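You operate a simulated robot arm through the tools that you are given. There is no shell and no other tool.

The job below is to be done with a simulated robot arm. You get a single attempt, and the scene is never put back.

## Task
Switch over to the right filter, bleed it and reset the vacuum gauge.
Fine: No bubbles left in the sight tube, bleed tap shut.
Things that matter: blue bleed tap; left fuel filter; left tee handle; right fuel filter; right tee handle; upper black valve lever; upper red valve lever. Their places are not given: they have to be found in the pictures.

It is judged by the outcome, as a careful person would: the job done as asked, and still so three seconds after it is handed in. It fails if anything else is knocked over, pushed out of place, dropped, spilled or broken.

## Robot
A 6-joint arm with a two-finger parallel gripper, fixed in place. Base frame: the origin is on the floor under the middle of its stand, x ahead of it, y to its left, z up. Lengths are in mm, angles in rad, forces in N, time in s.
With the tool pointing down near the work surface it reaches from about 180 to 620 mm from the base axis. Its first joint turns from -2.007 to 2.007 rad. Payload 3.43 kg.
The TCP is the grasp point between the finger pads, 34 mm short of the fingertips. In the tool frame z runs along the fingers and y along their closing line. The gripper opens to 128 mm. The fingers are 24 mm wide and 12 mm thick; the gripper's body (48 by 130 mm) begins 96 mm behind the TCP.
Orientation is that of the tool frame in the base frame, as [roll, pitch, yaw] about the fixed x, y, z axes, in that order (R = Rz(yaw) Ry(pitch) Rx(roll)). With the fingers straight down and closing along the base's y, the tool's x points along the base's -x, its y along +y and its z along -z.

## Interface
- The arm moves only by the tool send_rows. Its argument "commands" is a list of rows, each a list of 7 numbers: the shift along the base's x, y, z in mm, then the turn, a rotation vector about the base's x, y, z in rad, then the gripper command, from -1 (shut) to 1 (fully open), values between in proportion. In form: [[tx, ty, tz, wx, wy, wz, jaw], ...]. A call has 1 to 20 rows; each row shifts and turns the commanded pose from where the row before left it. Each row takes 0.2 s and may step no farther than 50 mm and 0.15 rad from the row before; otherwise, or with a gripper value out of range, the whole call is refused. Where a pose cannot be reached the arm comes as near as it can. A force on the tool above 50 N (or 10 N above the force at the start of the call, whichever is more), or a blocked arm, ends the call early, and 0.2 s more pass. The fingers move at their own pace (about 153 mm/s each) and stop on an object; they squeeze with about 39 N. The grip force told is the motor's: it shows also when the fingers shut on nothing. Time passes only in rows, and 0.2 s behind the last, so rows that do not move let the fingers close. It gives the time, the measured TCP pose, the force on the tool (base axes), the opening and the grip force at its end, in the units of the frame above (readings bear some noise), with the torque about the TCP (base axes, N m) and any sound that the robot's microphone picked up, and new pictures: "pictures" is both (left out), scene, wrist or none.
- Cameras (640 x 400 px; columns grow to the right, rows downward): "scene" is fixed at [49.8, -498.6, 1374.1]; the picture's right is [-0.80, 0.60, 0.00], its down [0.09, 0.13, -0.99] and it looks along [-0.59, -0.79, -0.16] (base axes); focal length 214 px, centre (320, 200). "wrist" rides on the gripper at [76, -11, -160] in the tool frame; the picture's right is [0.15, 0.99, 0.00], its down [-0.88, 0.13, -0.46] and it looks along [-0.45, 0.07, 0.89] (tool axes); focal length 234 px, centre (320, 200).
- slide_trunk(by): slides the trunk up (or, below 0, down) by that many mm; the arm rides with it, the base frame stays. It gives what a move gives, with no picture.
- locate(camera, pixels): for up to 12 pixels [column, row] of the newest picture of that camera ("zoom" is the newest enlarged one), the place [x, y, z] in the base frame of the surface seen there, good to about 3 mm. The clock stands still meanwhile.
- zoom(camera, box): a new picture of the part [left, top, right, bottom] of that camera's present view, enlarged. The clock stands still meanwhile.
- sign_off(): hands the job in; it is judged then, once.

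Leave the gripper open and the arm clear of the work at the hand-in unless told otherwise.

The tools are called after ">>>" as name(argument=value, ...) on one line, values as JSON. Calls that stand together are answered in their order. send_rows: Moves the arm, as the interface text tells. Its arguments: {"type":"object","properties":{"commands":{"type":"array","items":{"type":"array","items":{"type":"number"}}},"pictures":{"type":"string","enum":["both","scene","wrist","none"]}},"required":["commands"]} The other tools are called the same way: slide_trunk (by) moves the trunk up or down; locate (camera, pixels) gives the place of the surface under pixels of a picture; zoom (camera, box) takes an enlarged picture of a part of a camera's view; sign_off () hands the job in.

At the start:

```text
clock: 0.0
tcp_pos: [440.3, 42.2, 1245.9]
tool_rot: [3.141, 0.001, -3.139]
force: [0.4, 0.8, -0.7]
ft_torque: [0.01, 0.03, -0.02]
grip_width: 128.0
gripper_force: 0.1
trunk travel left (down, up): [-925.0, 65.0]
```

scene: 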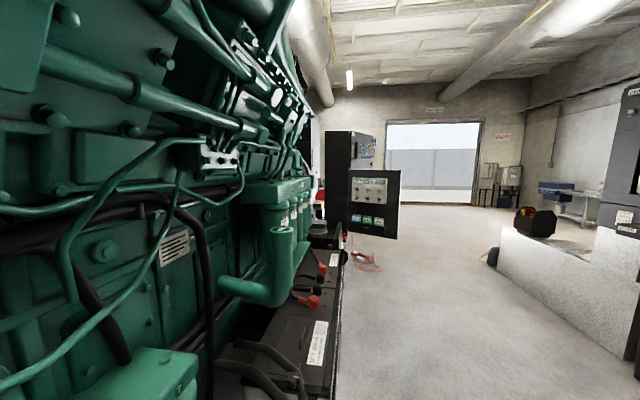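
wrist: 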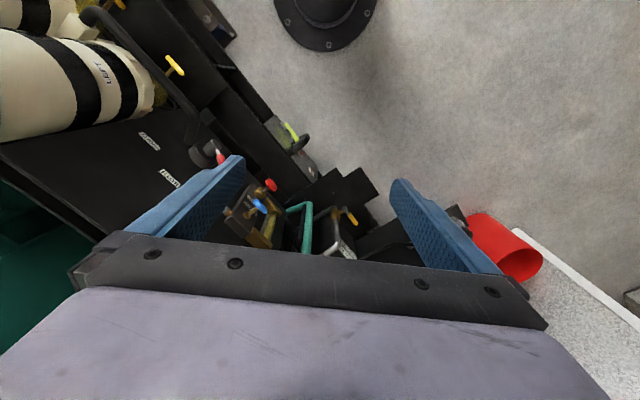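

The scene camera looks away from the work. The wrist picture shows the filter "LEFT" at upper left, a blue tap near (258,206), and red and black levers. I'll enlarge parts of the wrist and scene pictures.

>>> zoom(camera="wrist", box=[0, 0, 320, 200])

>>> zoom(camera="wrist", box=[180, 120, 420, 270])

>>> zoom(camera="scene", box=[130, 100, 410, 275])

```text
2.00 times, centred on (160, 100) of wrist
```

zoom: 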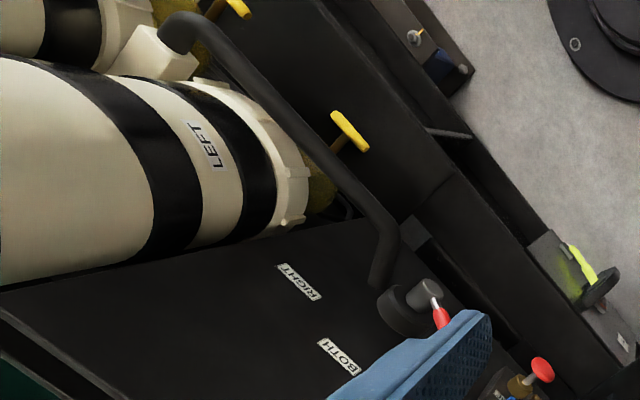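

```text
2.67 times, centred on (300, 195) of wrist
```

zoom: 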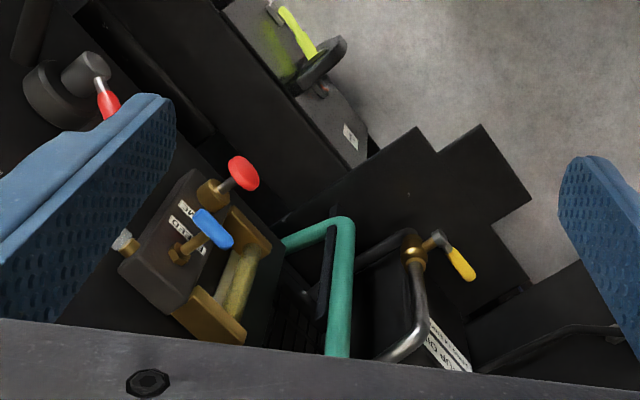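

```text
2.29 times, centred on (270, 188) of scene
```

zoom: 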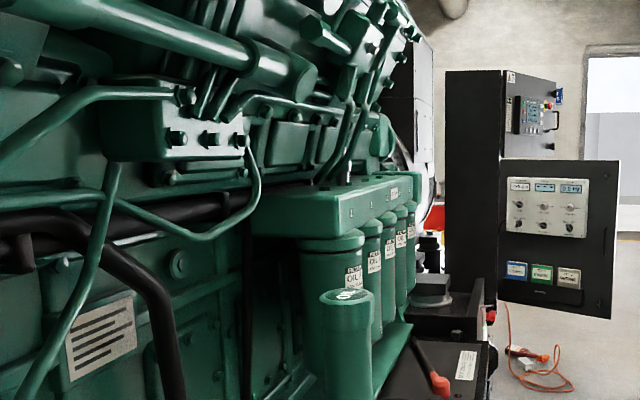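

The labels RIGHT / BOTH around a lever with a red tip suggest a selector. Next I'll locate the main features seen in the wrist picture.

>>> locate(camera="wrist", pixels=[[100, 70], [172, 65], [119, 5], [214, 145], [220, 158], [205, 155], [270, 185], [258, 206], [149, 140], [169, 177], [292, 135], [350, 215]])

>>> locate(camera="wrist", pixels=[[20, 15], [208, 16], [325, 5], [245, 225], [300, 210], [340, 245], [510, 250], [300, 20], [182, 105], [80, 30], [50, 170], [270, 235]])

```text
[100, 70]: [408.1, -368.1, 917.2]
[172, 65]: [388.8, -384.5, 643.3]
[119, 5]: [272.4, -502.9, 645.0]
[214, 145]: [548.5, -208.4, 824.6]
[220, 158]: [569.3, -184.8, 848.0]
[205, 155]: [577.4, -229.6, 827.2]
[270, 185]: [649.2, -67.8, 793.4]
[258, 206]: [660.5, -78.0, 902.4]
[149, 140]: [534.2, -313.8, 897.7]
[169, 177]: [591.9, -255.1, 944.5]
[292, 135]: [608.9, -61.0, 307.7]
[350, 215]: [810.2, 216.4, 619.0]
```

```text
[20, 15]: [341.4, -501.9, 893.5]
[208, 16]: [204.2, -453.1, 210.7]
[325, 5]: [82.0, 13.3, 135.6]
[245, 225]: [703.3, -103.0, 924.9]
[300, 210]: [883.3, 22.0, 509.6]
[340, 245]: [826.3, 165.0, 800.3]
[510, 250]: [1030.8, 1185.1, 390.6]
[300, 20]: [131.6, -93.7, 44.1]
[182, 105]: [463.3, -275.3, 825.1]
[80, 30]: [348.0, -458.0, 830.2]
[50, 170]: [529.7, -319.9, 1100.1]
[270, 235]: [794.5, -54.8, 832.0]
```

Converting these points, the panel is a vertical plane about 600 mm out along [0.707,-0.707] to the robot's right front. The filters are at z~900, the yellow tee handles at z~645, the selector at z~825 and the blue tap at z~900. Before pitching the tool towards the panel, I'll turn it in place about the vertical by +2.356 so the wrist picture comes out upright.

>>> send_rows(commands=[[0, 0, 0, 0, 0, 0.1473, 1], [0, 0, 0, 0, 0, 0.1473, 1], [0, 0, 0, 0, 0, 0.1473, 1], [0, 0, 0, 0, 0, 0.1473, 1], [0, 0, 0, 0, 0, 0.1473, 1], [0, 0, 0, 0, 0, 0.1473, 1], [0, 0, 0, 0, 0, 0.1473, 1], [0, 0, 0, 0, 0, 0.1473, 1], [0, 0, 0, 0, 0, 0.1473, 1], [0, 0, 0, 0, 0, 0.1473, 1], [0, 0, 0, 0, 0, 0.1473, 1], [0, 0, 0, 0, 0, 0.1473, 1], [0, 0, 0, 0, 0, 0.1473, 1], [0, 0, 0, 0, 0, 0.1473, 1], [0, 0, 0, 0, 0, 0.1473, 1], [0, 0, 0, 0, 0, 0.1473, 1]], pictures="wrist")

```text
clock: 3.4
tcp_pos: [440.4, 42.5, 1246.0]
tool_rot: [-3.141, 0.0, -0.779]
force: [0.1, 0.2, -0.5]
ft_torque: [0.04, -0.02, -0.02]
grip_width: 128.1
gripper_force: 0.1
trunk travel left (down, up): [-925.0, 65.0]
```

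wrist: 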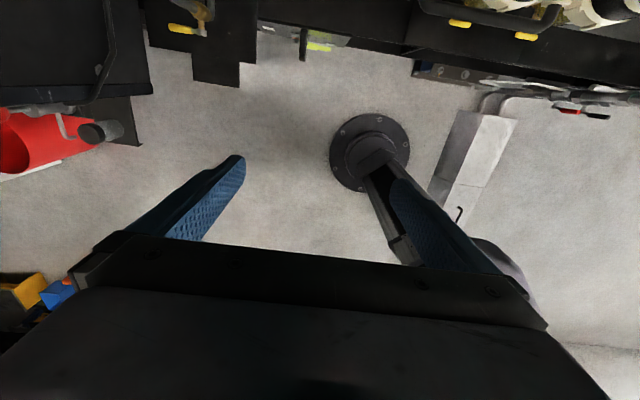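

The turn worked. Next I pitch the tool up about the axis [-0.707,-0.707,0] towards the panel and shift right along the panel.

>>> send_rows(commands=[[-10, -10, 0, -0.101, -0.101, 0, 1], [-10, -10, 0, -0.101, -0.101, 0, 1], [-10, -10, 0, -0.101, -0.101, 0, 1], [-10, -10, 0, -0.101, -0.101, 0, 1], [-10, -10, 0, -0.101, -0.101, 0, 1], [-10, -10, 0, -0.101, -0.101, 0, 1], [-10, -10, 0, -0.101, -0.101, 0, 1]], pictures="wrist")

```text
clock: 5.0
tcp_pos: [371.5, -27.6, 1243.9]
tool_rot: [3.138, -1.005, -0.782]
force: [0.7, 0.0, 0.1]
ft_torque: [0.01, 0.03, 0.01]
grip_width: 128.1
gripper_force: 0.1
trunk travel left (down, up): [-925.0, 65.0]
```

wrist: 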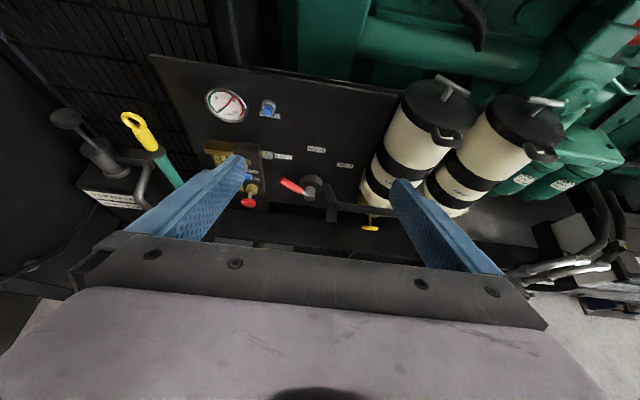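

The panel is now in view: vacuum gauge at (226,105), blue button at (268,108), selector at (310,185) pointing left, and filters with T handles on top at (455,85) and (545,102). I'll zoom in.

>>> zoom(camera="wrist", box=[150, 60, 400, 216])

>>> zoom(camera="wrist", box=[350, 60, 600, 216])

>>> zoom(camera="wrist", box=[40, 80, 240, 205])

>>> locate(camera="wrist", pixels=[[226, 105], [268, 108], [310, 185], [290, 184], [455, 85], [545, 102], [430, 150], [470, 165], [248, 203], [370, 228], [165, 60], [316, 148]])

```text
2.56 times, centred on (275, 138) of wrist
```

zoom: 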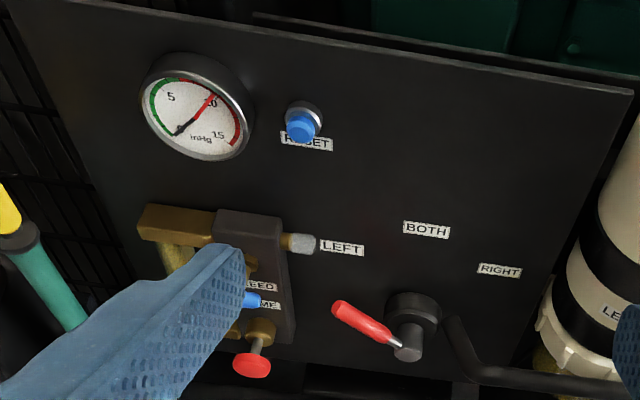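

```text
2.56 times, centred on (475, 138) of wrist
```

zoom: 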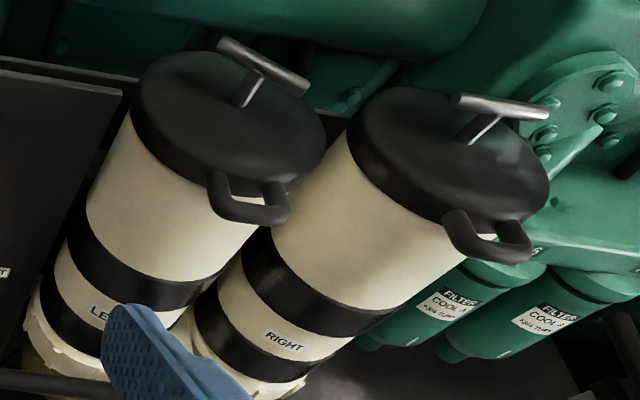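

```text
3.20 times, centred on (140, 142) of wrist
```

zoom: 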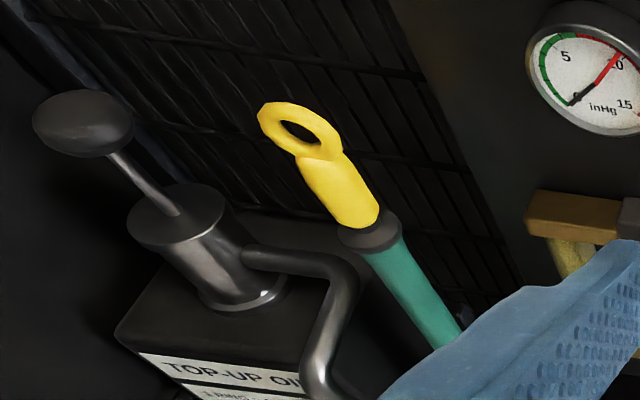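

```text
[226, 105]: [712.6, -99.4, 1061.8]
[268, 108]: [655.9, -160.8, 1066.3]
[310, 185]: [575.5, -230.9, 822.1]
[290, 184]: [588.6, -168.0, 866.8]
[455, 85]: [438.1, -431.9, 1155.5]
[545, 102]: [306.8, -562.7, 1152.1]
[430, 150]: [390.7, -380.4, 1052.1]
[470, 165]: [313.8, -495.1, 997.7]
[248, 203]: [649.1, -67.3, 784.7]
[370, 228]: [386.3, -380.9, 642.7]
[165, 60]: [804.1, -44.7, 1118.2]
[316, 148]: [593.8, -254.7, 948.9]
```

The gauge's red drag hand is at about 10 and the blue RESET button is at [656,-161,1066]. The selector lever points LEFT. The bleed block carries a blue tap and a red push knob. I'll lower the trunk 200 mm for a more level view.

>>> slide_trunk(by=-200)

>>> send_rows(commands=[[0, 0, 0, 0, 0, 0, 1]], pictures="wrist")

```text
clock: 7.2
tcp_pos: [371.2, -28.0, 1043.8]
tool_rot: [3.137, -0.999, -0.784]
force: [0.3, 0.9, 0.5]
ft_torque: [-0.01, -0.01, -0.01]
grip_width: 128.0
gripper_force: 0.0
trunk travel left (down, up): [-725.0, 265.0]
```

```text
clock: 7.6
tcp_pos: [371.3, -29.1, 1045.4]
tool_rot: [3.138, -0.999, -0.782]
force: [0.1, -0.8, 0.2]
ft_torque: [0.01, 0.02, 0.03]
grip_width: 128.3
gripper_force: 0.1
trunk travel left (down, up): [-725.0, 265.0]
```

wrist: 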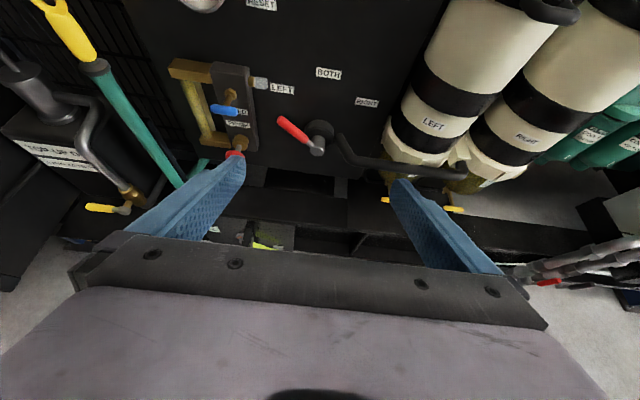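

The bleed block at (225,105), the selector and a group of levers at (560,265) are clear now. I'll zoom into each.

>>> zoom(camera="wrist", box=[150, 50, 278, 130])

>>> zoom(camera="wrist", box=[250, 50, 410, 150])

>>> zoom(camera="wrist", box=[480, 200, 640, 300])

>>> locate(camera="wrist", pixels=[[548, 282], [620, 285], [620, 260], [232, 95], [217, 110], [235, 154], [260, 83], [205, 108], [315, 150], [285, 121], [320, 128], [386, 200]])

```text
5.00 times, centred on (214, 90) of wrist
```

zoom: 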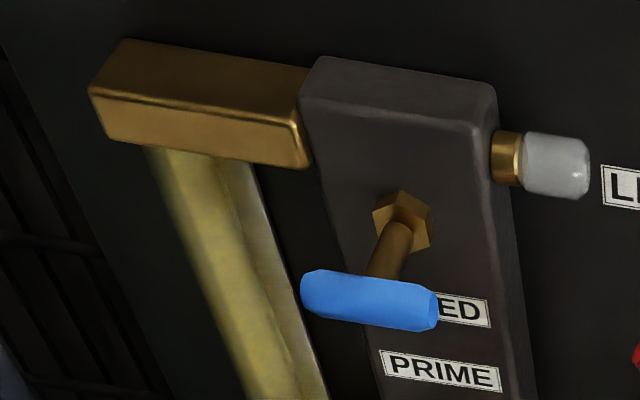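

```text
4.00 times, centred on (330, 100) of wrist
```

zoom: 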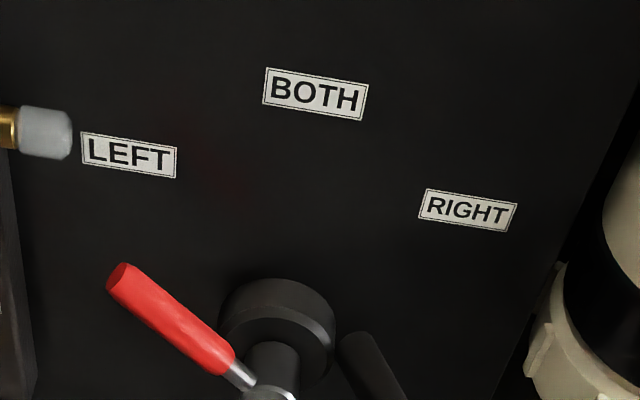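

```text
4.00 times, centred on (560, 250) of wrist
```

zoom: 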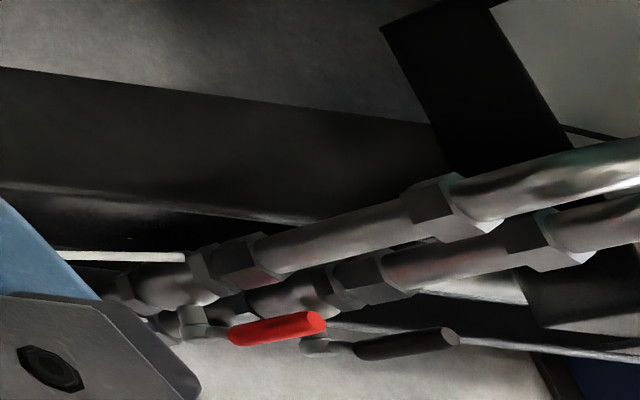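

```text
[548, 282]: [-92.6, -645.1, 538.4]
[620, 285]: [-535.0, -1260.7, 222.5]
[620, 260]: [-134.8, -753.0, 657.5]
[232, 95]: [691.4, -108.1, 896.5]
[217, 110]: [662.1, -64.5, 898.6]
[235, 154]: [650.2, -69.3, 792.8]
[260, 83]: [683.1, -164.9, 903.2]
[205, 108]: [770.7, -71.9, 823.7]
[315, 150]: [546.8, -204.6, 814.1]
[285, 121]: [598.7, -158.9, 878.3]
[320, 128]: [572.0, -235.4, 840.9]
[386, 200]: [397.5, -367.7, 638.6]
```

There is a pair of pipe valves with a red and a black lever at right, around [-93,-645,538]. Before touching anything I'll look at them for labels, moving right at constant distance from the panel and yawing.

>>> send_rows(commands=[[-31.4, -31.4, 0, 0, 0, -0.098, 1], [-31.4, -31.4, 0, 0, 0, -0.098, 1], [-31.4, -31.4, 0, 0, 0, -0.098, 1], [-31.4, -31.4, 0, 0, 0, -0.098, 1], [-31.4, -31.4, 0, 0, 0, -0.098, 1], [-31.4, -31.4, 0, 0, 0, -0.098, 1], [-31.4, -31.4, 0, 0, 0, -0.098, 1], [-31.4, -31.4, 0, 0, 0, -0.098, 1]], pictures="wrist")

```text
clock: 9.4
tcp_pos: [258.8, -226.3, 1039.9]
tool_rot: [3.136, -1.0, -1.567]
force: [0.3, -1.0, 0.0]
ft_torque: [0.01, 0.01, 0.01]
grip_width: 128.1
gripper_force: 0.0
out of reach, approached as far as the arm can: row 1, 2, 3, 4, 5, 6, 7, 8
trunk travel left (down, up): [-725.0, 265.0]
```

wrist: 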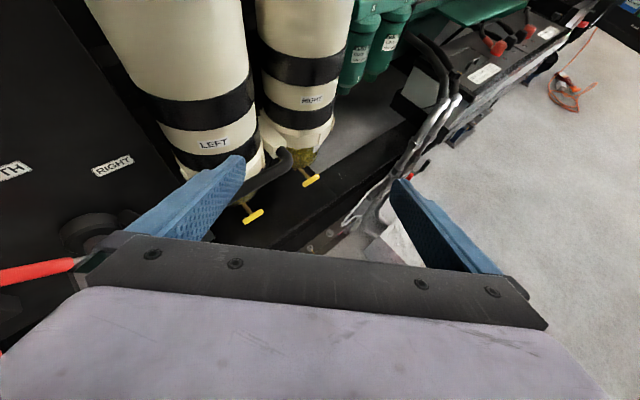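

The arm stopped at its inner reach limit. The valves are low, near (415,175), so I'll lower the trunk 250 mm to see them closer.

>>> slide_trunk(by=-250)

>>> send_rows(commands=[[0, 0, 0, 0, 0, -0.1, 1], [0, 0, 0, 0, 0, -0.1, 1]], pictures="wrist")

```text
clock: 11.9
tcp_pos: [259.5, -225.0, 790.2]
tool_rot: [3.134, -1.001, -1.566]
force: [0.5, -0.2, -0.2]
ft_torque: [-0.01, -0.02, -0.01]
grip_width: 128.0
gripper_force: 0.1
trunk travel left (down, up): [-475.0, 515.0]
```

```text
clock: 12.6
tcp_pos: [258.5, -224.3, 791.1]
tool_rot: [3.134, -1.001, -1.766]
force: [-0.2, 0.7, 0.4]
ft_torque: [-0.04, 0.03, 0.03]
grip_width: 128.3
gripper_force: 0.0
trunk travel left (down, up): [-475.0, 515.0]
```

wrist: 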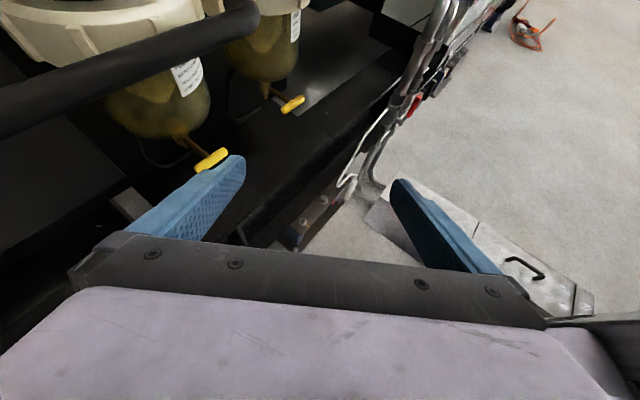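

The valves are near (420,100) now. Zooming into them and the filter bowls.

>>> zoom(camera="wrist", box=[350, 0, 510, 200])

>>> zoom(camera="wrist", box=[90, 0, 330, 170])

>>> locate(camera="wrist", pixels=[[411, 107], [440, 75], [380, 130], [430, 40], [210, 158], [290, 103]])

```text
2.00 times, centred on (430, 100) of wrist
```

zoom: 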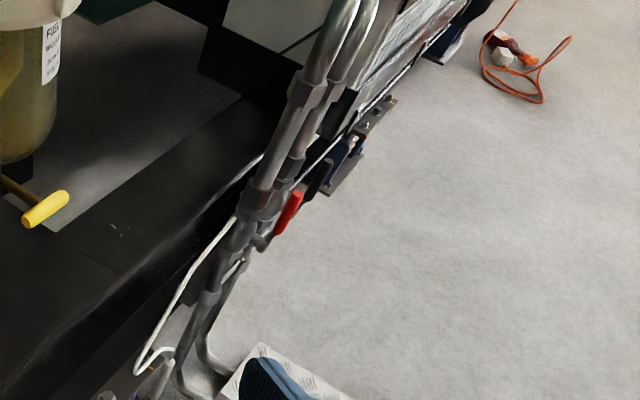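

```text
2.35 times, centred on (210, 85) of wrist
```

zoom: 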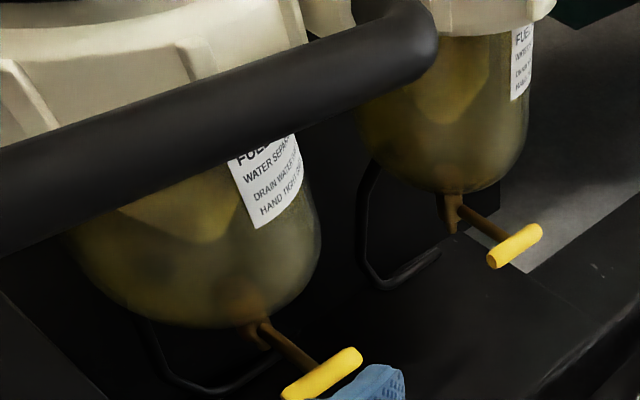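

```text
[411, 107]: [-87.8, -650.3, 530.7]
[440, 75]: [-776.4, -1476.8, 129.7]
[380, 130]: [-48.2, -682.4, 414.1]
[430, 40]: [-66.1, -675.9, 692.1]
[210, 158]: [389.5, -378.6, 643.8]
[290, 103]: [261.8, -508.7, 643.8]
```

>>> zoom(camera="wrist", box=[340, 140, 500, 240])

>>> zoom(camera="wrist", box=[390, 60, 450, 130])

>>> zoom(camera="wrist", box=[260, 180, 360, 250])

```text
4.00 times, centred on (420, 190) of wrist
```

zoom: 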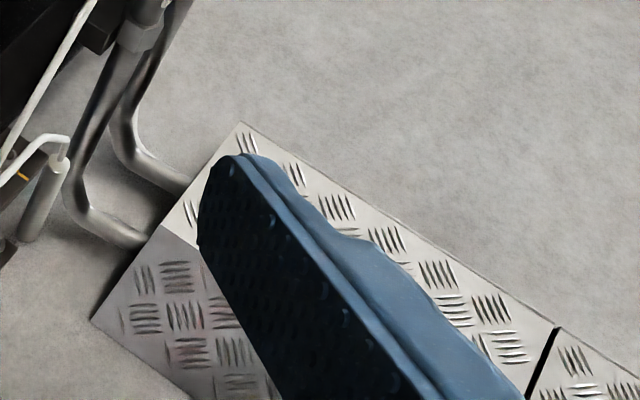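

```text
5.71 times, centred on (420, 95) of wrist
```

zoom: 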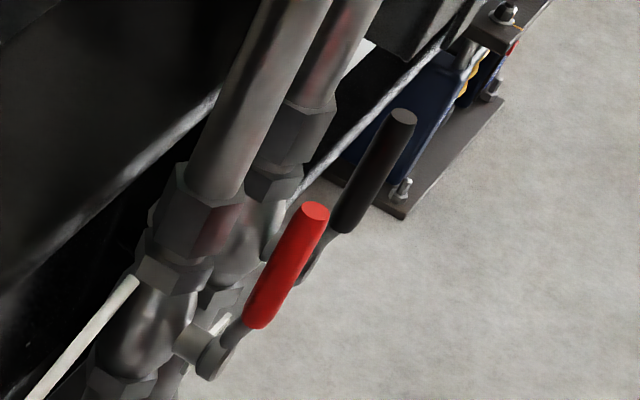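

```text
5.71 times, centred on (310, 215) of wrist
```

zoom: 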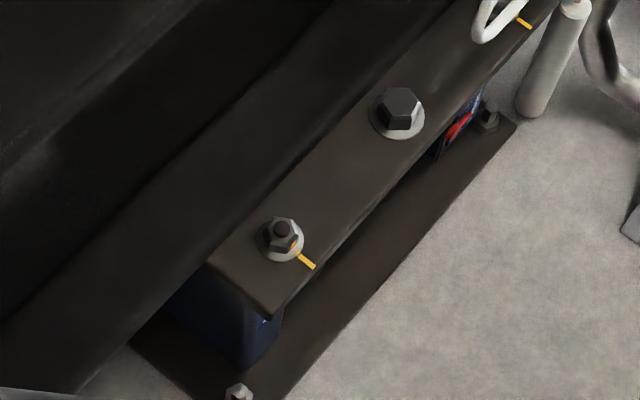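

Both pipe-valve levers lie along their pipes, so the lines are open. They aren't part of this job and stay untouched. I'm going back to face the panel squarely: trunk up, yaw back, then pitch to horizontal.

>>> slide_trunk(by=180)

>>> send_rows(commands=[[16.3, 23.7, 0, 0, 0, 0.1231, 1], [16.3, 23.7, 0, 0, 0, 0.1231, 1], [16.3, 23.7, 0, 0, 0, 0.1231, 1], [16.3, 23.7, 0, 0, 0, 0.1231, 1], [16.3, 23.7, 0, 0, 0, 0.1231, 1], [16.3, 23.7, 0, 0, 0, 0.1231, 1], [16.3, 23.7, 0, 0, 0, 0.1231, 1], [16.3, 23.7, 0, 0, 0, 0.1231, 1], [0, 0, 0, -0.101, -0.101, 0, 1], [0, 0, 0, -0.101, -0.101, 0, 1], [0, 0, 0, -0.101, -0.101, 0, 1], [0, 0, 0, -0.101, -0.101, 0, 1]], pictures="wrist")

```text
clock: 14.6
tcp_pos: [257.9, -223.9, 969.2]
tool_rot: [3.133, -0.999, -1.765]
force: [0.0, 0.0, -0.2]
ft_torque: [-0.03, -0.01, 0.02]
grip_width: 128.0
gripper_force: 0.1
trunk travel left (down, up): [-655.0, 335.0]
```

```text
clock: 17.1
tcp_pos: [411.5, -16.4, 978.7]
tool_rot: [0.614, -1.568, 1.738]
force: [0.6, 0.1, 0.6]
ft_torque: [-0.02, 0.01, 0.0]
grip_width: 128.1
gripper_force: 0.0
out of reach, approached as far as the arm can: row 9, 10, 11, 12
trunk travel left (down, up): [-655.0, 335.0]
```

wrist: 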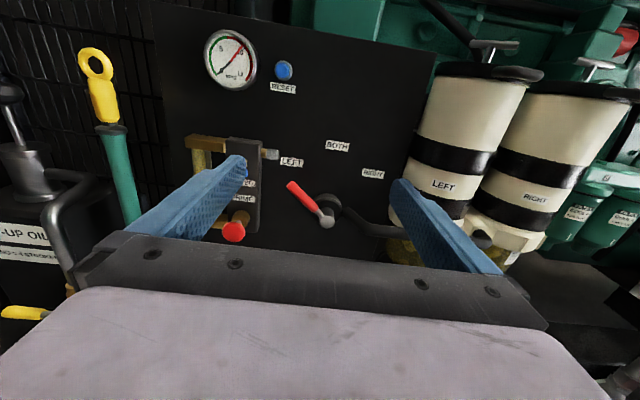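

I'm squarely facing the panel now. Zooming in on the selector and bleed block for exact geometry.

>>> zoom(camera="wrist", box=[250, 130, 410, 240])

>>> locate(camera="zoom", pixels=[[170, 215], [200, 255], [240, 300], [270, 335], [310, 360], [300, 290], [320, 340], [165, 120], [350, 65], [490, 175], [350, 330], [190, 200]])

>>> zoom(camera="wrist", box=[180, 120, 300, 250])

>>> zoom(camera="wrist", box=[190, 20, 310, 110])

```text
3.64 times, centred on (330, 185) of wrist
```

zoom: 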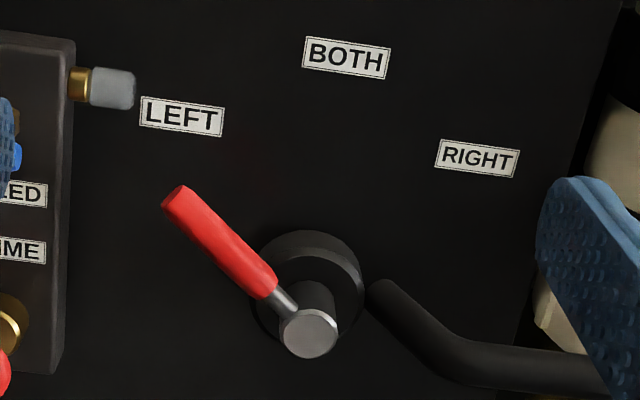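

```text
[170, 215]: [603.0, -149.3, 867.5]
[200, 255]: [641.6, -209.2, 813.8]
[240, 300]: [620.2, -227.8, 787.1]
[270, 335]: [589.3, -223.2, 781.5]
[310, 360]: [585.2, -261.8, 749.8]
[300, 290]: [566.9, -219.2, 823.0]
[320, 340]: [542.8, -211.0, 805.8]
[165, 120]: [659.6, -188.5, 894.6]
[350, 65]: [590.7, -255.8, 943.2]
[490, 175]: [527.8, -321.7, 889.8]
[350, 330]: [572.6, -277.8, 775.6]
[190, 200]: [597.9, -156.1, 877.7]
```

```text
3.08 times, centred on (240, 185) of wrist
```

zoom: 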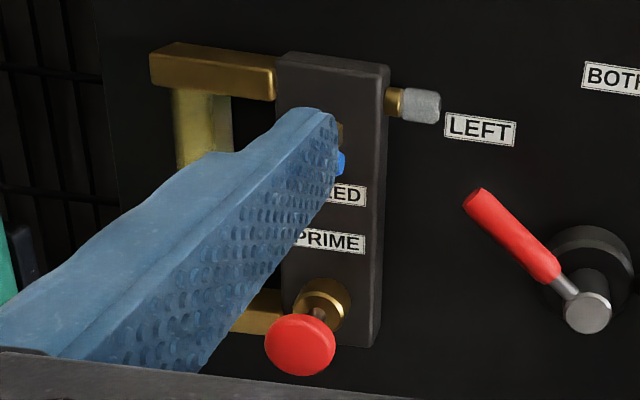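

```text
4.44 times, centred on (250, 65) of wrist
```

zoom: 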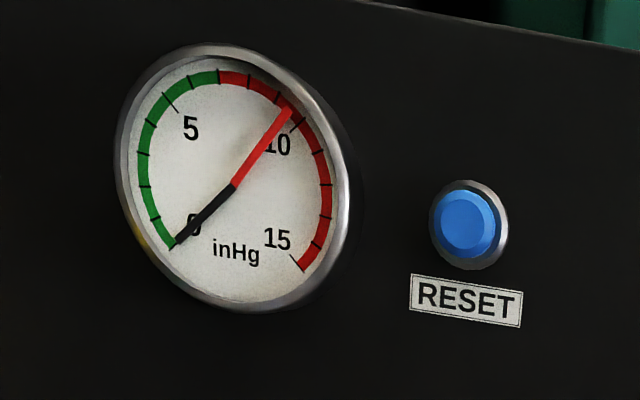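

The hub axis is at roughly t=239, z=811 and the lever points 45° up-left, d~533. I need the position of the black pipe right of the selector, since the lever will swing towards it.

>>> locate(camera="wrist", pixels=[[345, 210], [350, 217], [358, 226], [365, 231], [375, 233], [385, 233], [395, 234], [362, 222], [330, 205], [343, 205], [335, 196], [315, 205]])

>>> zoom(camera="wrist", box=[310, 180, 410, 260])

```text
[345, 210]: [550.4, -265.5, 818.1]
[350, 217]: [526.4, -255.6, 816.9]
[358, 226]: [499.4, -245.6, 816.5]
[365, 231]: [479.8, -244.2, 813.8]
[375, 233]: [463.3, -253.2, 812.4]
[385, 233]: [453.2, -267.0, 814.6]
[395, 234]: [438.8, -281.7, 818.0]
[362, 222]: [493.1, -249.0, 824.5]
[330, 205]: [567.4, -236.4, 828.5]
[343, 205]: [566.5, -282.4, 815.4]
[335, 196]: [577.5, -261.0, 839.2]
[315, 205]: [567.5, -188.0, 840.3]
```

```text
5.00 times, centred on (360, 220) of wrist
```

zoom: 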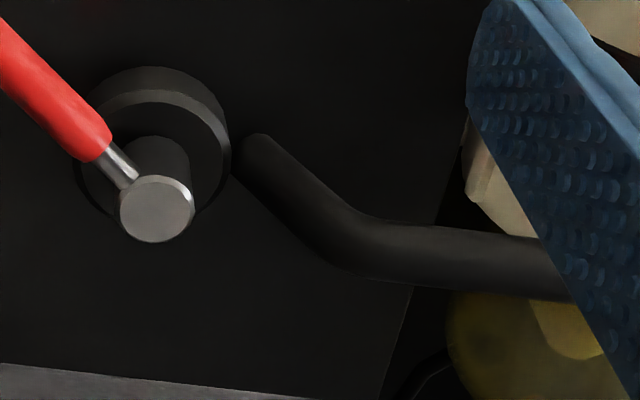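

The pipe runs out to d~509 at z~811 (top ~822), so the lever can swing above it. I'll close the jaws to about 60 mm, roll the tool -45° about its axis so the fingers straddle the lever, and move in front of the grip, with fingertips still 60 mm short of it.

>>> send_rows(commands=[[18.3, -14.1, -19, -0.0925, 0.0925, 0, -0.06], [18.3, -14.1, -19, -0.0925, 0.0925, 0, -0.06], [18.3, -14.1, -19, -0.0925, 0.0925, 0, -0.06], [18.3, -14.1, -19, -0.0925, 0.0925, 0, -0.06], [18.3, -14.1, -19, -0.0925, 0.0925, 0, -0.06], [18.3, -14.1, -19, -0.0925, 0.0925, 0, -0.06]], pictures="wrist")

```text
clock: 18.6
tcp_pos: [521.0, -100.6, 861.7]
tool_rot: [1.565, -0.779, 0.787]
force: [-0.6, 0.2, 1.2]
ft_torque: [0.01, 0.01, -0.01]
grip_width: 60.0
gripper_force: 0.0
trunk travel left (down, up): [-655.0, 335.0]
```

wrist: 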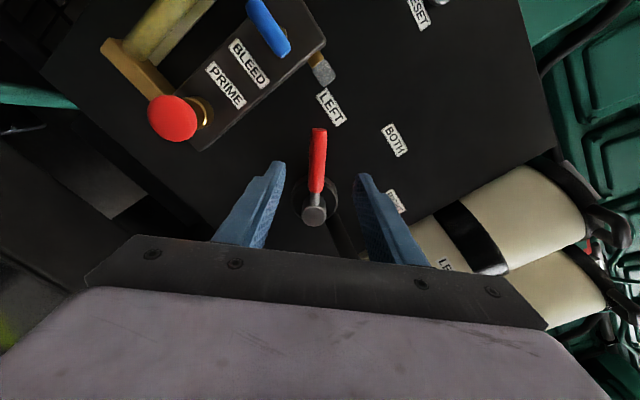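

The fingers straddle the lever in the view. I'll check the lever line exactly before going in.

>>> locate(camera="wrist", pixels=[[319, 132], [318, 145], [317, 160], [316, 175], [315, 188], [314, 215]])

>>> zoom(camera="wrist", box=[230, 100, 400, 250])

>>> zoom(camera="wrist", box=[90, 0, 350, 150])

```text
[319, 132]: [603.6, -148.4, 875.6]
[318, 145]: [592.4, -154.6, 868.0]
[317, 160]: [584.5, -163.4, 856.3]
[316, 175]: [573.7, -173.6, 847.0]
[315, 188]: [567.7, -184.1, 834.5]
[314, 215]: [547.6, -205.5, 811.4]
```

```text
2.67 times, centred on (315, 175) of wrist
```

zoom: 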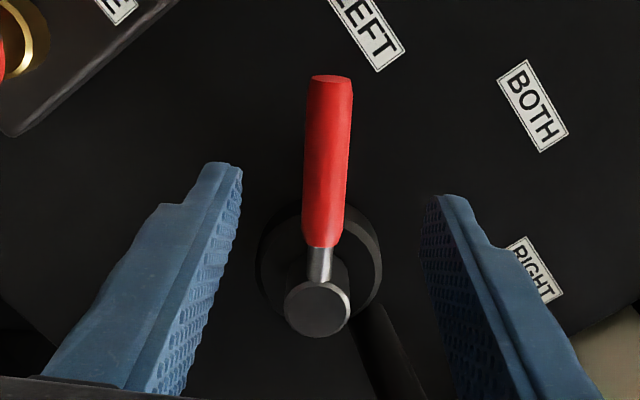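

```text
2.46 times, centred on (220, 75) of wrist
```

zoom: 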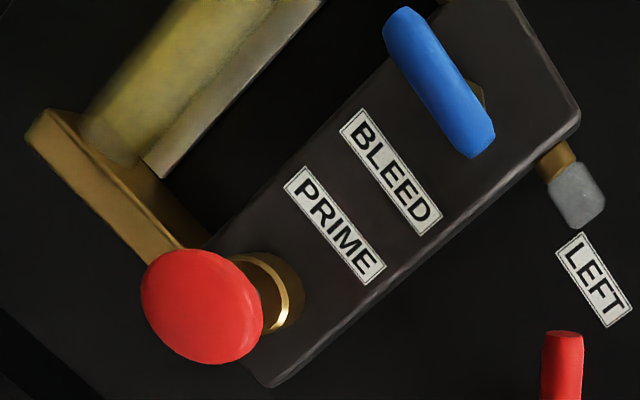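

The lever passes about 3 mm below the TCP line and is otherwise centred. I'll go in 96 mm along the tool axis, stopping with the tips 30 mm short of the panel, then close gently.

>>> send_rows(commands=[[17, -17, -0.75, 0, 0, 0, -0.06], [17, -17, -0.75, 0, 0, 0, -0.06], [17, -17, -0.75, 0, 0, 0, -0.06], [17, -17, -0.75, 0, 0, 0, -0.06]], pictures="wrist")

```text
clock: 19.6
tcp_pos: [590.9, -168.6, 858.2]
tool_rot: [1.567, -0.784, 0.783]
force: [-0.9, 0.0, -0.2]
ft_torque: [0.05, -0.01, 0.04]
grip_width: 60.2
gripper_force: 0.1
trunk travel left (down, up): [-655.0, 335.0]
```

wrist: 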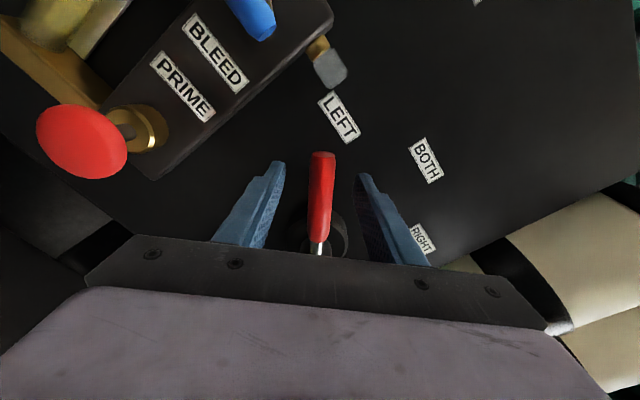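

The lever lies between the fingers with no contact force. Closing the jaws now.

>>> send_rows(commands=[[0, 0, 0, 0, 0, 0, -1], [0, 0, 0, 0, 0, 0, -1], [0, 0, 0, 0, 0, 0, -1]], pictures="wrist")

```text
clock: 20.4
tcp_pos: [590.2, -169.5, 860.5]
tool_rot: [1.561, -0.784, 0.786]
force: [-2.5, -9.6, 10.4]
ft_torque: [-0.82, 0.9, -0.13]
grip_width: 18.2
gripper_force: 44.8
trunk travel left (down, up): [-655.0, 335.0]
```

wrist: 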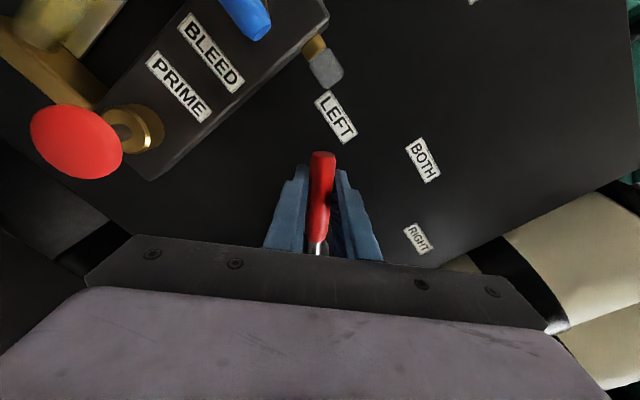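

The lever is gripped (18.2 mm). I'll swing it clockwise about the hub (t~240.5, z~811) in 7.5° steps, starting with three as a test.

>>> send_rows(commands=[[-4.91, -4.91, 7.01, 0.0926, -0.0926, 0, -1], [-5.52, -5.52, 6.04, 0.0926, -0.0926, 0, -1], [-6.03, -6.03, 4.97, 0.0926, -0.0926, 0, -1]], pictures="wrist")

```text
clock: 21.1
tcp_pos: [573.7, -186.7, 878.8]
tool_rot: [1.562, -1.18, 0.789]
force: [2.5, -17.9, 9.8]
ft_torque: [-0.61, 1.0, -0.07]
grip_width: 18.3
gripper_force: 45.6
trunk travel left (down, up): [-655.0, 335.0]
```

wrist: 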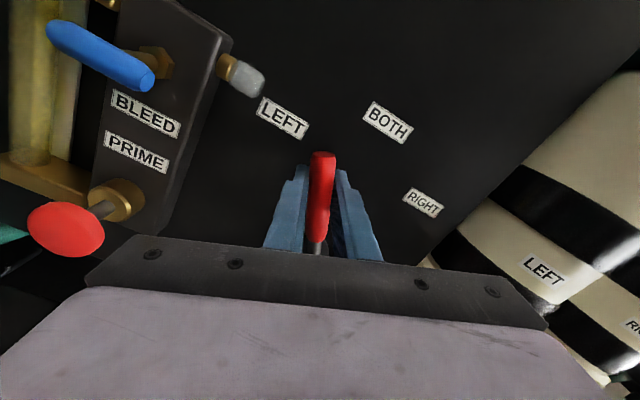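

The lever follows, with moderate force. I'll go on through BOTH.

>>> send_rows(commands=[[-6.44, -6.44, 3.83, 0.0926, -0.0926, 0, -1], [-6.74, -6.74, 2.59, 0.0926, -0.0926, 0, -1], [-6.92, -6.92, 1.34, 0.0926, -0.0926, 0, -1], [-6.99, -6.99, 0.04, 0.0926, -0.0926, 0, -1], [-6.93, -6.93, -1.25, 0.0926, -0.0926, 0, -1]], pictures="wrist")

```text
clock: 22.4
tcp_pos: [537.4, -221.8, 883.3]
tool_rot: [-1.574, -1.306, -2.36]
force: [1.0, -24.0, 9.0]
ft_torque: [-1.04, 0.43, -0.08]
grip_width: 17.6
gripper_force: 45.1
trunk travel left (down, up): [-655.0, 335.0]
```

wrist: 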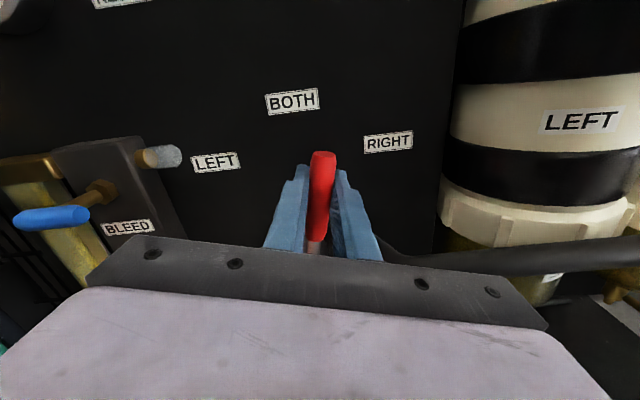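

Past BOTH, forces still fine. Continuing towards RIGHT.

>>> send_rows(commands=[[-6.75, -6.75, -2.51, 0.0926, -0.0926, 0, -1], [-6.46, -6.46, -3.74, 0.0926, -0.0926, 0, -1], [-6.06, -6.06, -4.9, 0.0926, -0.0926, 0, -1], [-5.56, -5.56, -5.98, 0.0926, -0.0926, 0, -1]], pictures="wrist")

```text
clock: 23.4
tcp_pos: [511.9, -247.2, 864.6]
tool_rot: [-1.585, -0.787, -2.358]
force: [-3.6, -21.7, -3.0]
ft_torque: [-0.9, 0.71, -0.14]
grip_width: 17.1
gripper_force: 45.5
trunk travel left (down, up): [-655.0, 335.0]
```

wrist: 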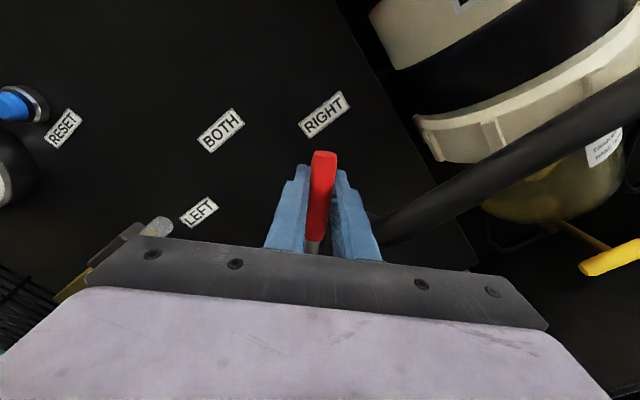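

The lever now points at the RIGHT label, about 135° by my hub estimate. There's no clear end stop in the force yet, so I'll nudge on in small steps and read the force.

>>> send_rows(commands=[[-2.39, -2.39, -3.61, 0.0463, -0.0463, 0, -1], [0, 0, 0, 0, 0, 0, -1]], pictures="wrist")

```text
clock: 23.9
tcp_pos: [510.5, -248.5, 860.4]
tool_rot: [-1.582, -0.719, -2.357]
force: [-9.9, -21.0, -7.9]
ft_torque: [-0.45, 1.41, 0.54]
grip_width: 17.4
gripper_force: 44.2
trunk travel left (down, up): [-655.0, 335.0]
```

wrist: 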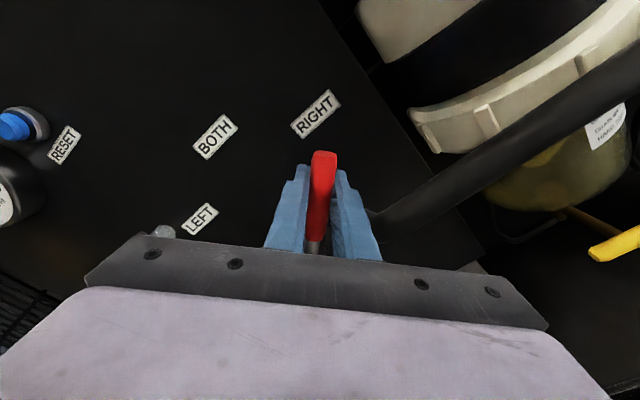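

No hard stop yet, force still moderate. Another small nudge.

>>> send_rows(commands=[[-2.22, -2.22, -3.82, 0.0463, -0.0463, 0, -1], [0, 0, 0, 0, 0, 0, -1]], pictures="none")

```text
clock: 24.6
tcp_pos: [508.1, -251.3, 858.2]
tool_rot: [-1.578, -0.656, -2.359]
force: [-11.5, -14.2, -10.7]
ft_torque: [-0.82, 1.13, 0.07]
grip_width: 18.1
gripper_force: 45.4
trunk travel left (down, up): [-655.0, 335.0]
```

The lever moves smoothly past 140° by tool angle. To check its true angle against the label I'll ease the jaws open slightly (28 mm, to clear the pipe below) and back straight out.

>>> send_rows(commands=[[0, 0, 0, 0, 0, 0, -0.5625], [0, 0, 0, 0, 0, 0, -0.5625], [-17, 17, 0, 0, 0, 0, -0.5625], [-17, 17, 0, 0, 0, 0, -0.5625], [-17, 17, 0, 0, 0, 0, -0.5625], [-17, 17, 0, 0, 0, 0, -0.5625], [-17, 17, 0, 0, 0, 0, -0.5625]], pictures="wrist")

```text
clock: 26.1
tcp_pos: [442.0, -160.6, 852.6]
tool_rot: [-1.571, -0.654, -2.361]
force: [0.7, 0.4, -1.0]
ft_torque: [-0.01, 0.01, -0.01]
grip_width: 28.0
gripper_force: 0.1
out of reach, approached as far as the arm can: row 6, 7
trunk travel left (down, up): [-655.0, 335.0]
```

wrist: 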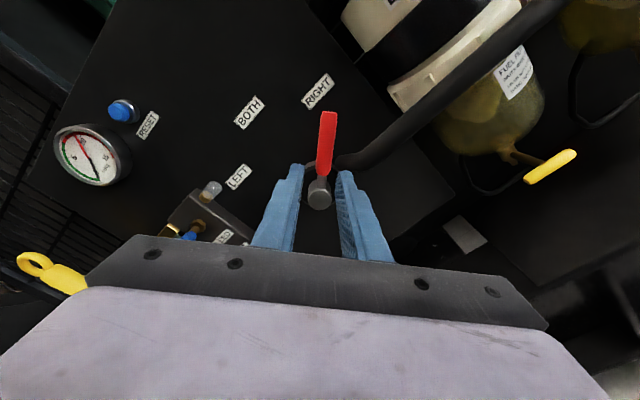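

I've backed out cleanly. Now I'll measure the lever angle from points along it, plus the labels.

>>> locate(camera="wrist", pixels=[[328, 115], [327, 125], [326, 135], [325, 145], [324, 155], [323, 168], [320, 193], [318, 91], [250, 112], [238, 176]])

>>> zoom(camera="wrist", box=[220, 60, 400, 220])

```text
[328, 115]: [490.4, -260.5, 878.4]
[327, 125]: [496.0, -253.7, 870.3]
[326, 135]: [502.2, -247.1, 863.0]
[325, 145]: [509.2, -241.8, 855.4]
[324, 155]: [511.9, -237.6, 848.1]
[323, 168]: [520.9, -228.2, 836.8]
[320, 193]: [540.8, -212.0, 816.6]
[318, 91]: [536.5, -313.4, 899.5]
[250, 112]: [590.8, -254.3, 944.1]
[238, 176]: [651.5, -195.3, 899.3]
```

```text
2.50 times, centred on (310, 140) of wrist
```

zoom: 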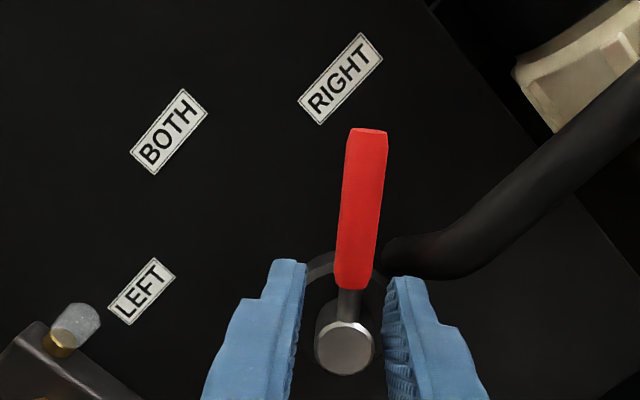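

The lever lies at about 43° above the right horizontal by slope (≈40° via the hub), mirroring its LEFT rest angle (≈39-42°), so it is on RIGHT to within a few degrees. I'll re-measure it later from a level view. Next I roll back to level and move in front of the bleed block.

>>> send_rows(commands=[[10.6, 30, 15.3, -0.0925, 0.0925, 0, -0.5], [10.6, 30, 15.3, -0.0925, 0.0925, 0, -0.5], [10.6, 30, 15.3, -0.0925, 0.0925, 0, -0.5], [10.6, 30, 15.3, -0.0925, 0.0925, 0, -0.5], [10.6, 30, 15.3, -0.0925, 0.0925, 0, -0.5], [10.6, 30, 15.3, -0.0925, 0.0925, 0, -0.5], [10.6, 30, 15.3, -0.0925, 0.0925, 0, -0.5]], pictures="wrist")

```text
clock: 27.8
tcp_pos: [516.5, 49.1, 958.0]
tool_rot: [1.168, -1.569, 1.184]
force: [-1.1, -0.5, 0.2]
ft_torque: [0.0, 0.05, -0.04]
grip_width: 32.0
gripper_force: 0.0
trunk travel left (down, up): [-655.0, 335.0]
```

wrist: 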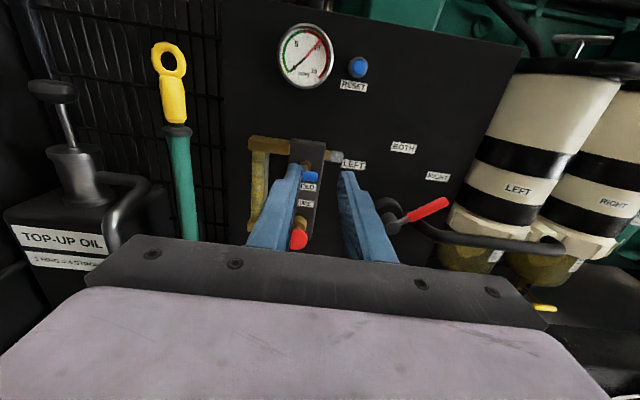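

I have a level view again. Zooming on the selector and sight tube.

>>> zoom(camera="wrist", box=[230, 120, 350, 255])

>>> zoom(camera="wrist", box=[330, 130, 470, 250])

>>> locate(camera="wrist", pixels=[[311, 176], [299, 241], [300, 150], [250, 145], [257, 185], [251, 230], [333, 157], [303, 196], [357, 67], [445, 203], [412, 216], [398, 226]])

```text
2.96 times, centred on (290, 188) of wrist
```

zoom: 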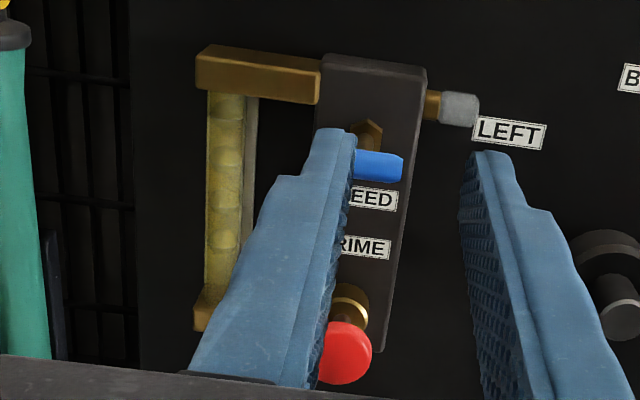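

```text
3.33 times, centred on (400, 190) of wrist
```

zoom: 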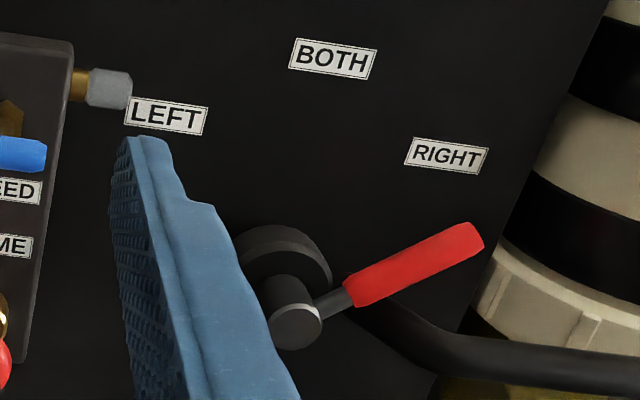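

```text
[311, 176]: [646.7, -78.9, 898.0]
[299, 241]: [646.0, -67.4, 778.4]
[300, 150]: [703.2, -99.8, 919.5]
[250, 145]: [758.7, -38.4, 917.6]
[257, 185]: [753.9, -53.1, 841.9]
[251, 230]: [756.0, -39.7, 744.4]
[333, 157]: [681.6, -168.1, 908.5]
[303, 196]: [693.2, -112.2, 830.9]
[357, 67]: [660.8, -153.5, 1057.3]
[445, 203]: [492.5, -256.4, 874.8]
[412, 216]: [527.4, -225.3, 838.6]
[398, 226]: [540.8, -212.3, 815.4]
```

The selector mirrors its LEFT rest angle to within about 2°, so RIGHT is set. Bubbles show in the sight tube. I'll lower the trunk 100 mm so the fingers don't hide the bleed block.

>>> slide_trunk(by=-100)

>>> send_rows(commands=[[0, 0, 0, 0, 0, 0, -0.5]], pictures="wrist")

>>> zoom(camera="wrist", box=[220, 60, 360, 190])

```text
clock: 29.1
tcp_pos: [516.0, 47.8, 856.4]
tool_rot: [-0.433, -1.567, 2.786]
force: [-1.1, 0.4, 0.0]
ft_torque: [-0.02, 0.02, 0.01]
grip_width: 32.1
gripper_force: 0.1
trunk travel left (down, up): [-555.0, 435.0]
```

```text
clock: 29.5
tcp_pos: [516.0, 48.4, 856.9]
tool_rot: [-0.346, -1.569, 2.699]
force: [-0.6, 0.0, 0.4]
ft_torque: [-0.02, -0.02, 0.0]
grip_width: 32.2
gripper_force: 0.1
trunk travel left (down, up): [-555.0, 435.0]
```

wrist: 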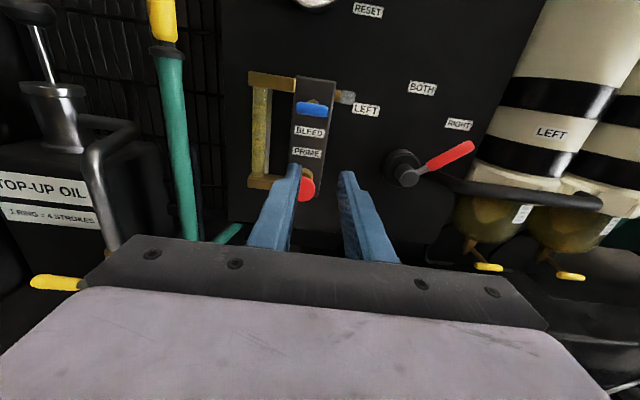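

```text
3.08 times, centred on (290, 125) of wrist
```

zoom: 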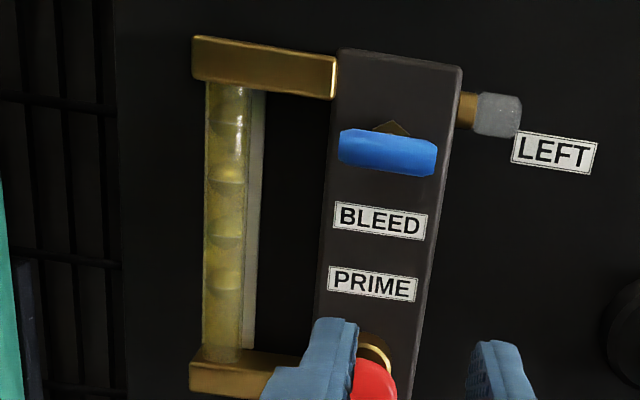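

The tap handle is a short horizontal bar, about (312,108) in the picture, and bubbles are visible in the tube at left. I'll locate the bar ends, stem and primer knob precisely.

>>> locate(camera="zoom", pixels=[[350, 152], [365, 152], [388, 154], [410, 157], [428, 160], [388, 125], [450, 120], [500, 115], [375, 385], [372, 352], [230, 200], [345, 90]])

>>> zoom(camera="wrist", box=[290, 85, 340, 125])

```text
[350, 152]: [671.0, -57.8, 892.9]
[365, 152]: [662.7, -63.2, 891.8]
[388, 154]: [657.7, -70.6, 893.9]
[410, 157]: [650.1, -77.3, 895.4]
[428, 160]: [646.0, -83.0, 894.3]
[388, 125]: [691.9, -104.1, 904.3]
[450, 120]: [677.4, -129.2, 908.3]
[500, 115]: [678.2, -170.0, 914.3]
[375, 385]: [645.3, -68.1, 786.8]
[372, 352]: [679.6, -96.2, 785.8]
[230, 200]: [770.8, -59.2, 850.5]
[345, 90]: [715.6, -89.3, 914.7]
```

```text
10.00 times, centred on (315, 105) of wrist
```

zoom: 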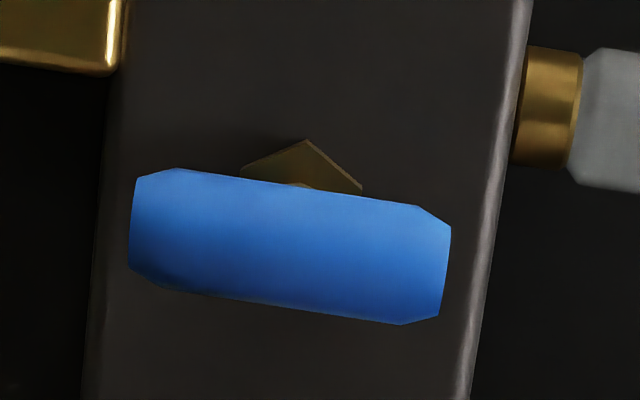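

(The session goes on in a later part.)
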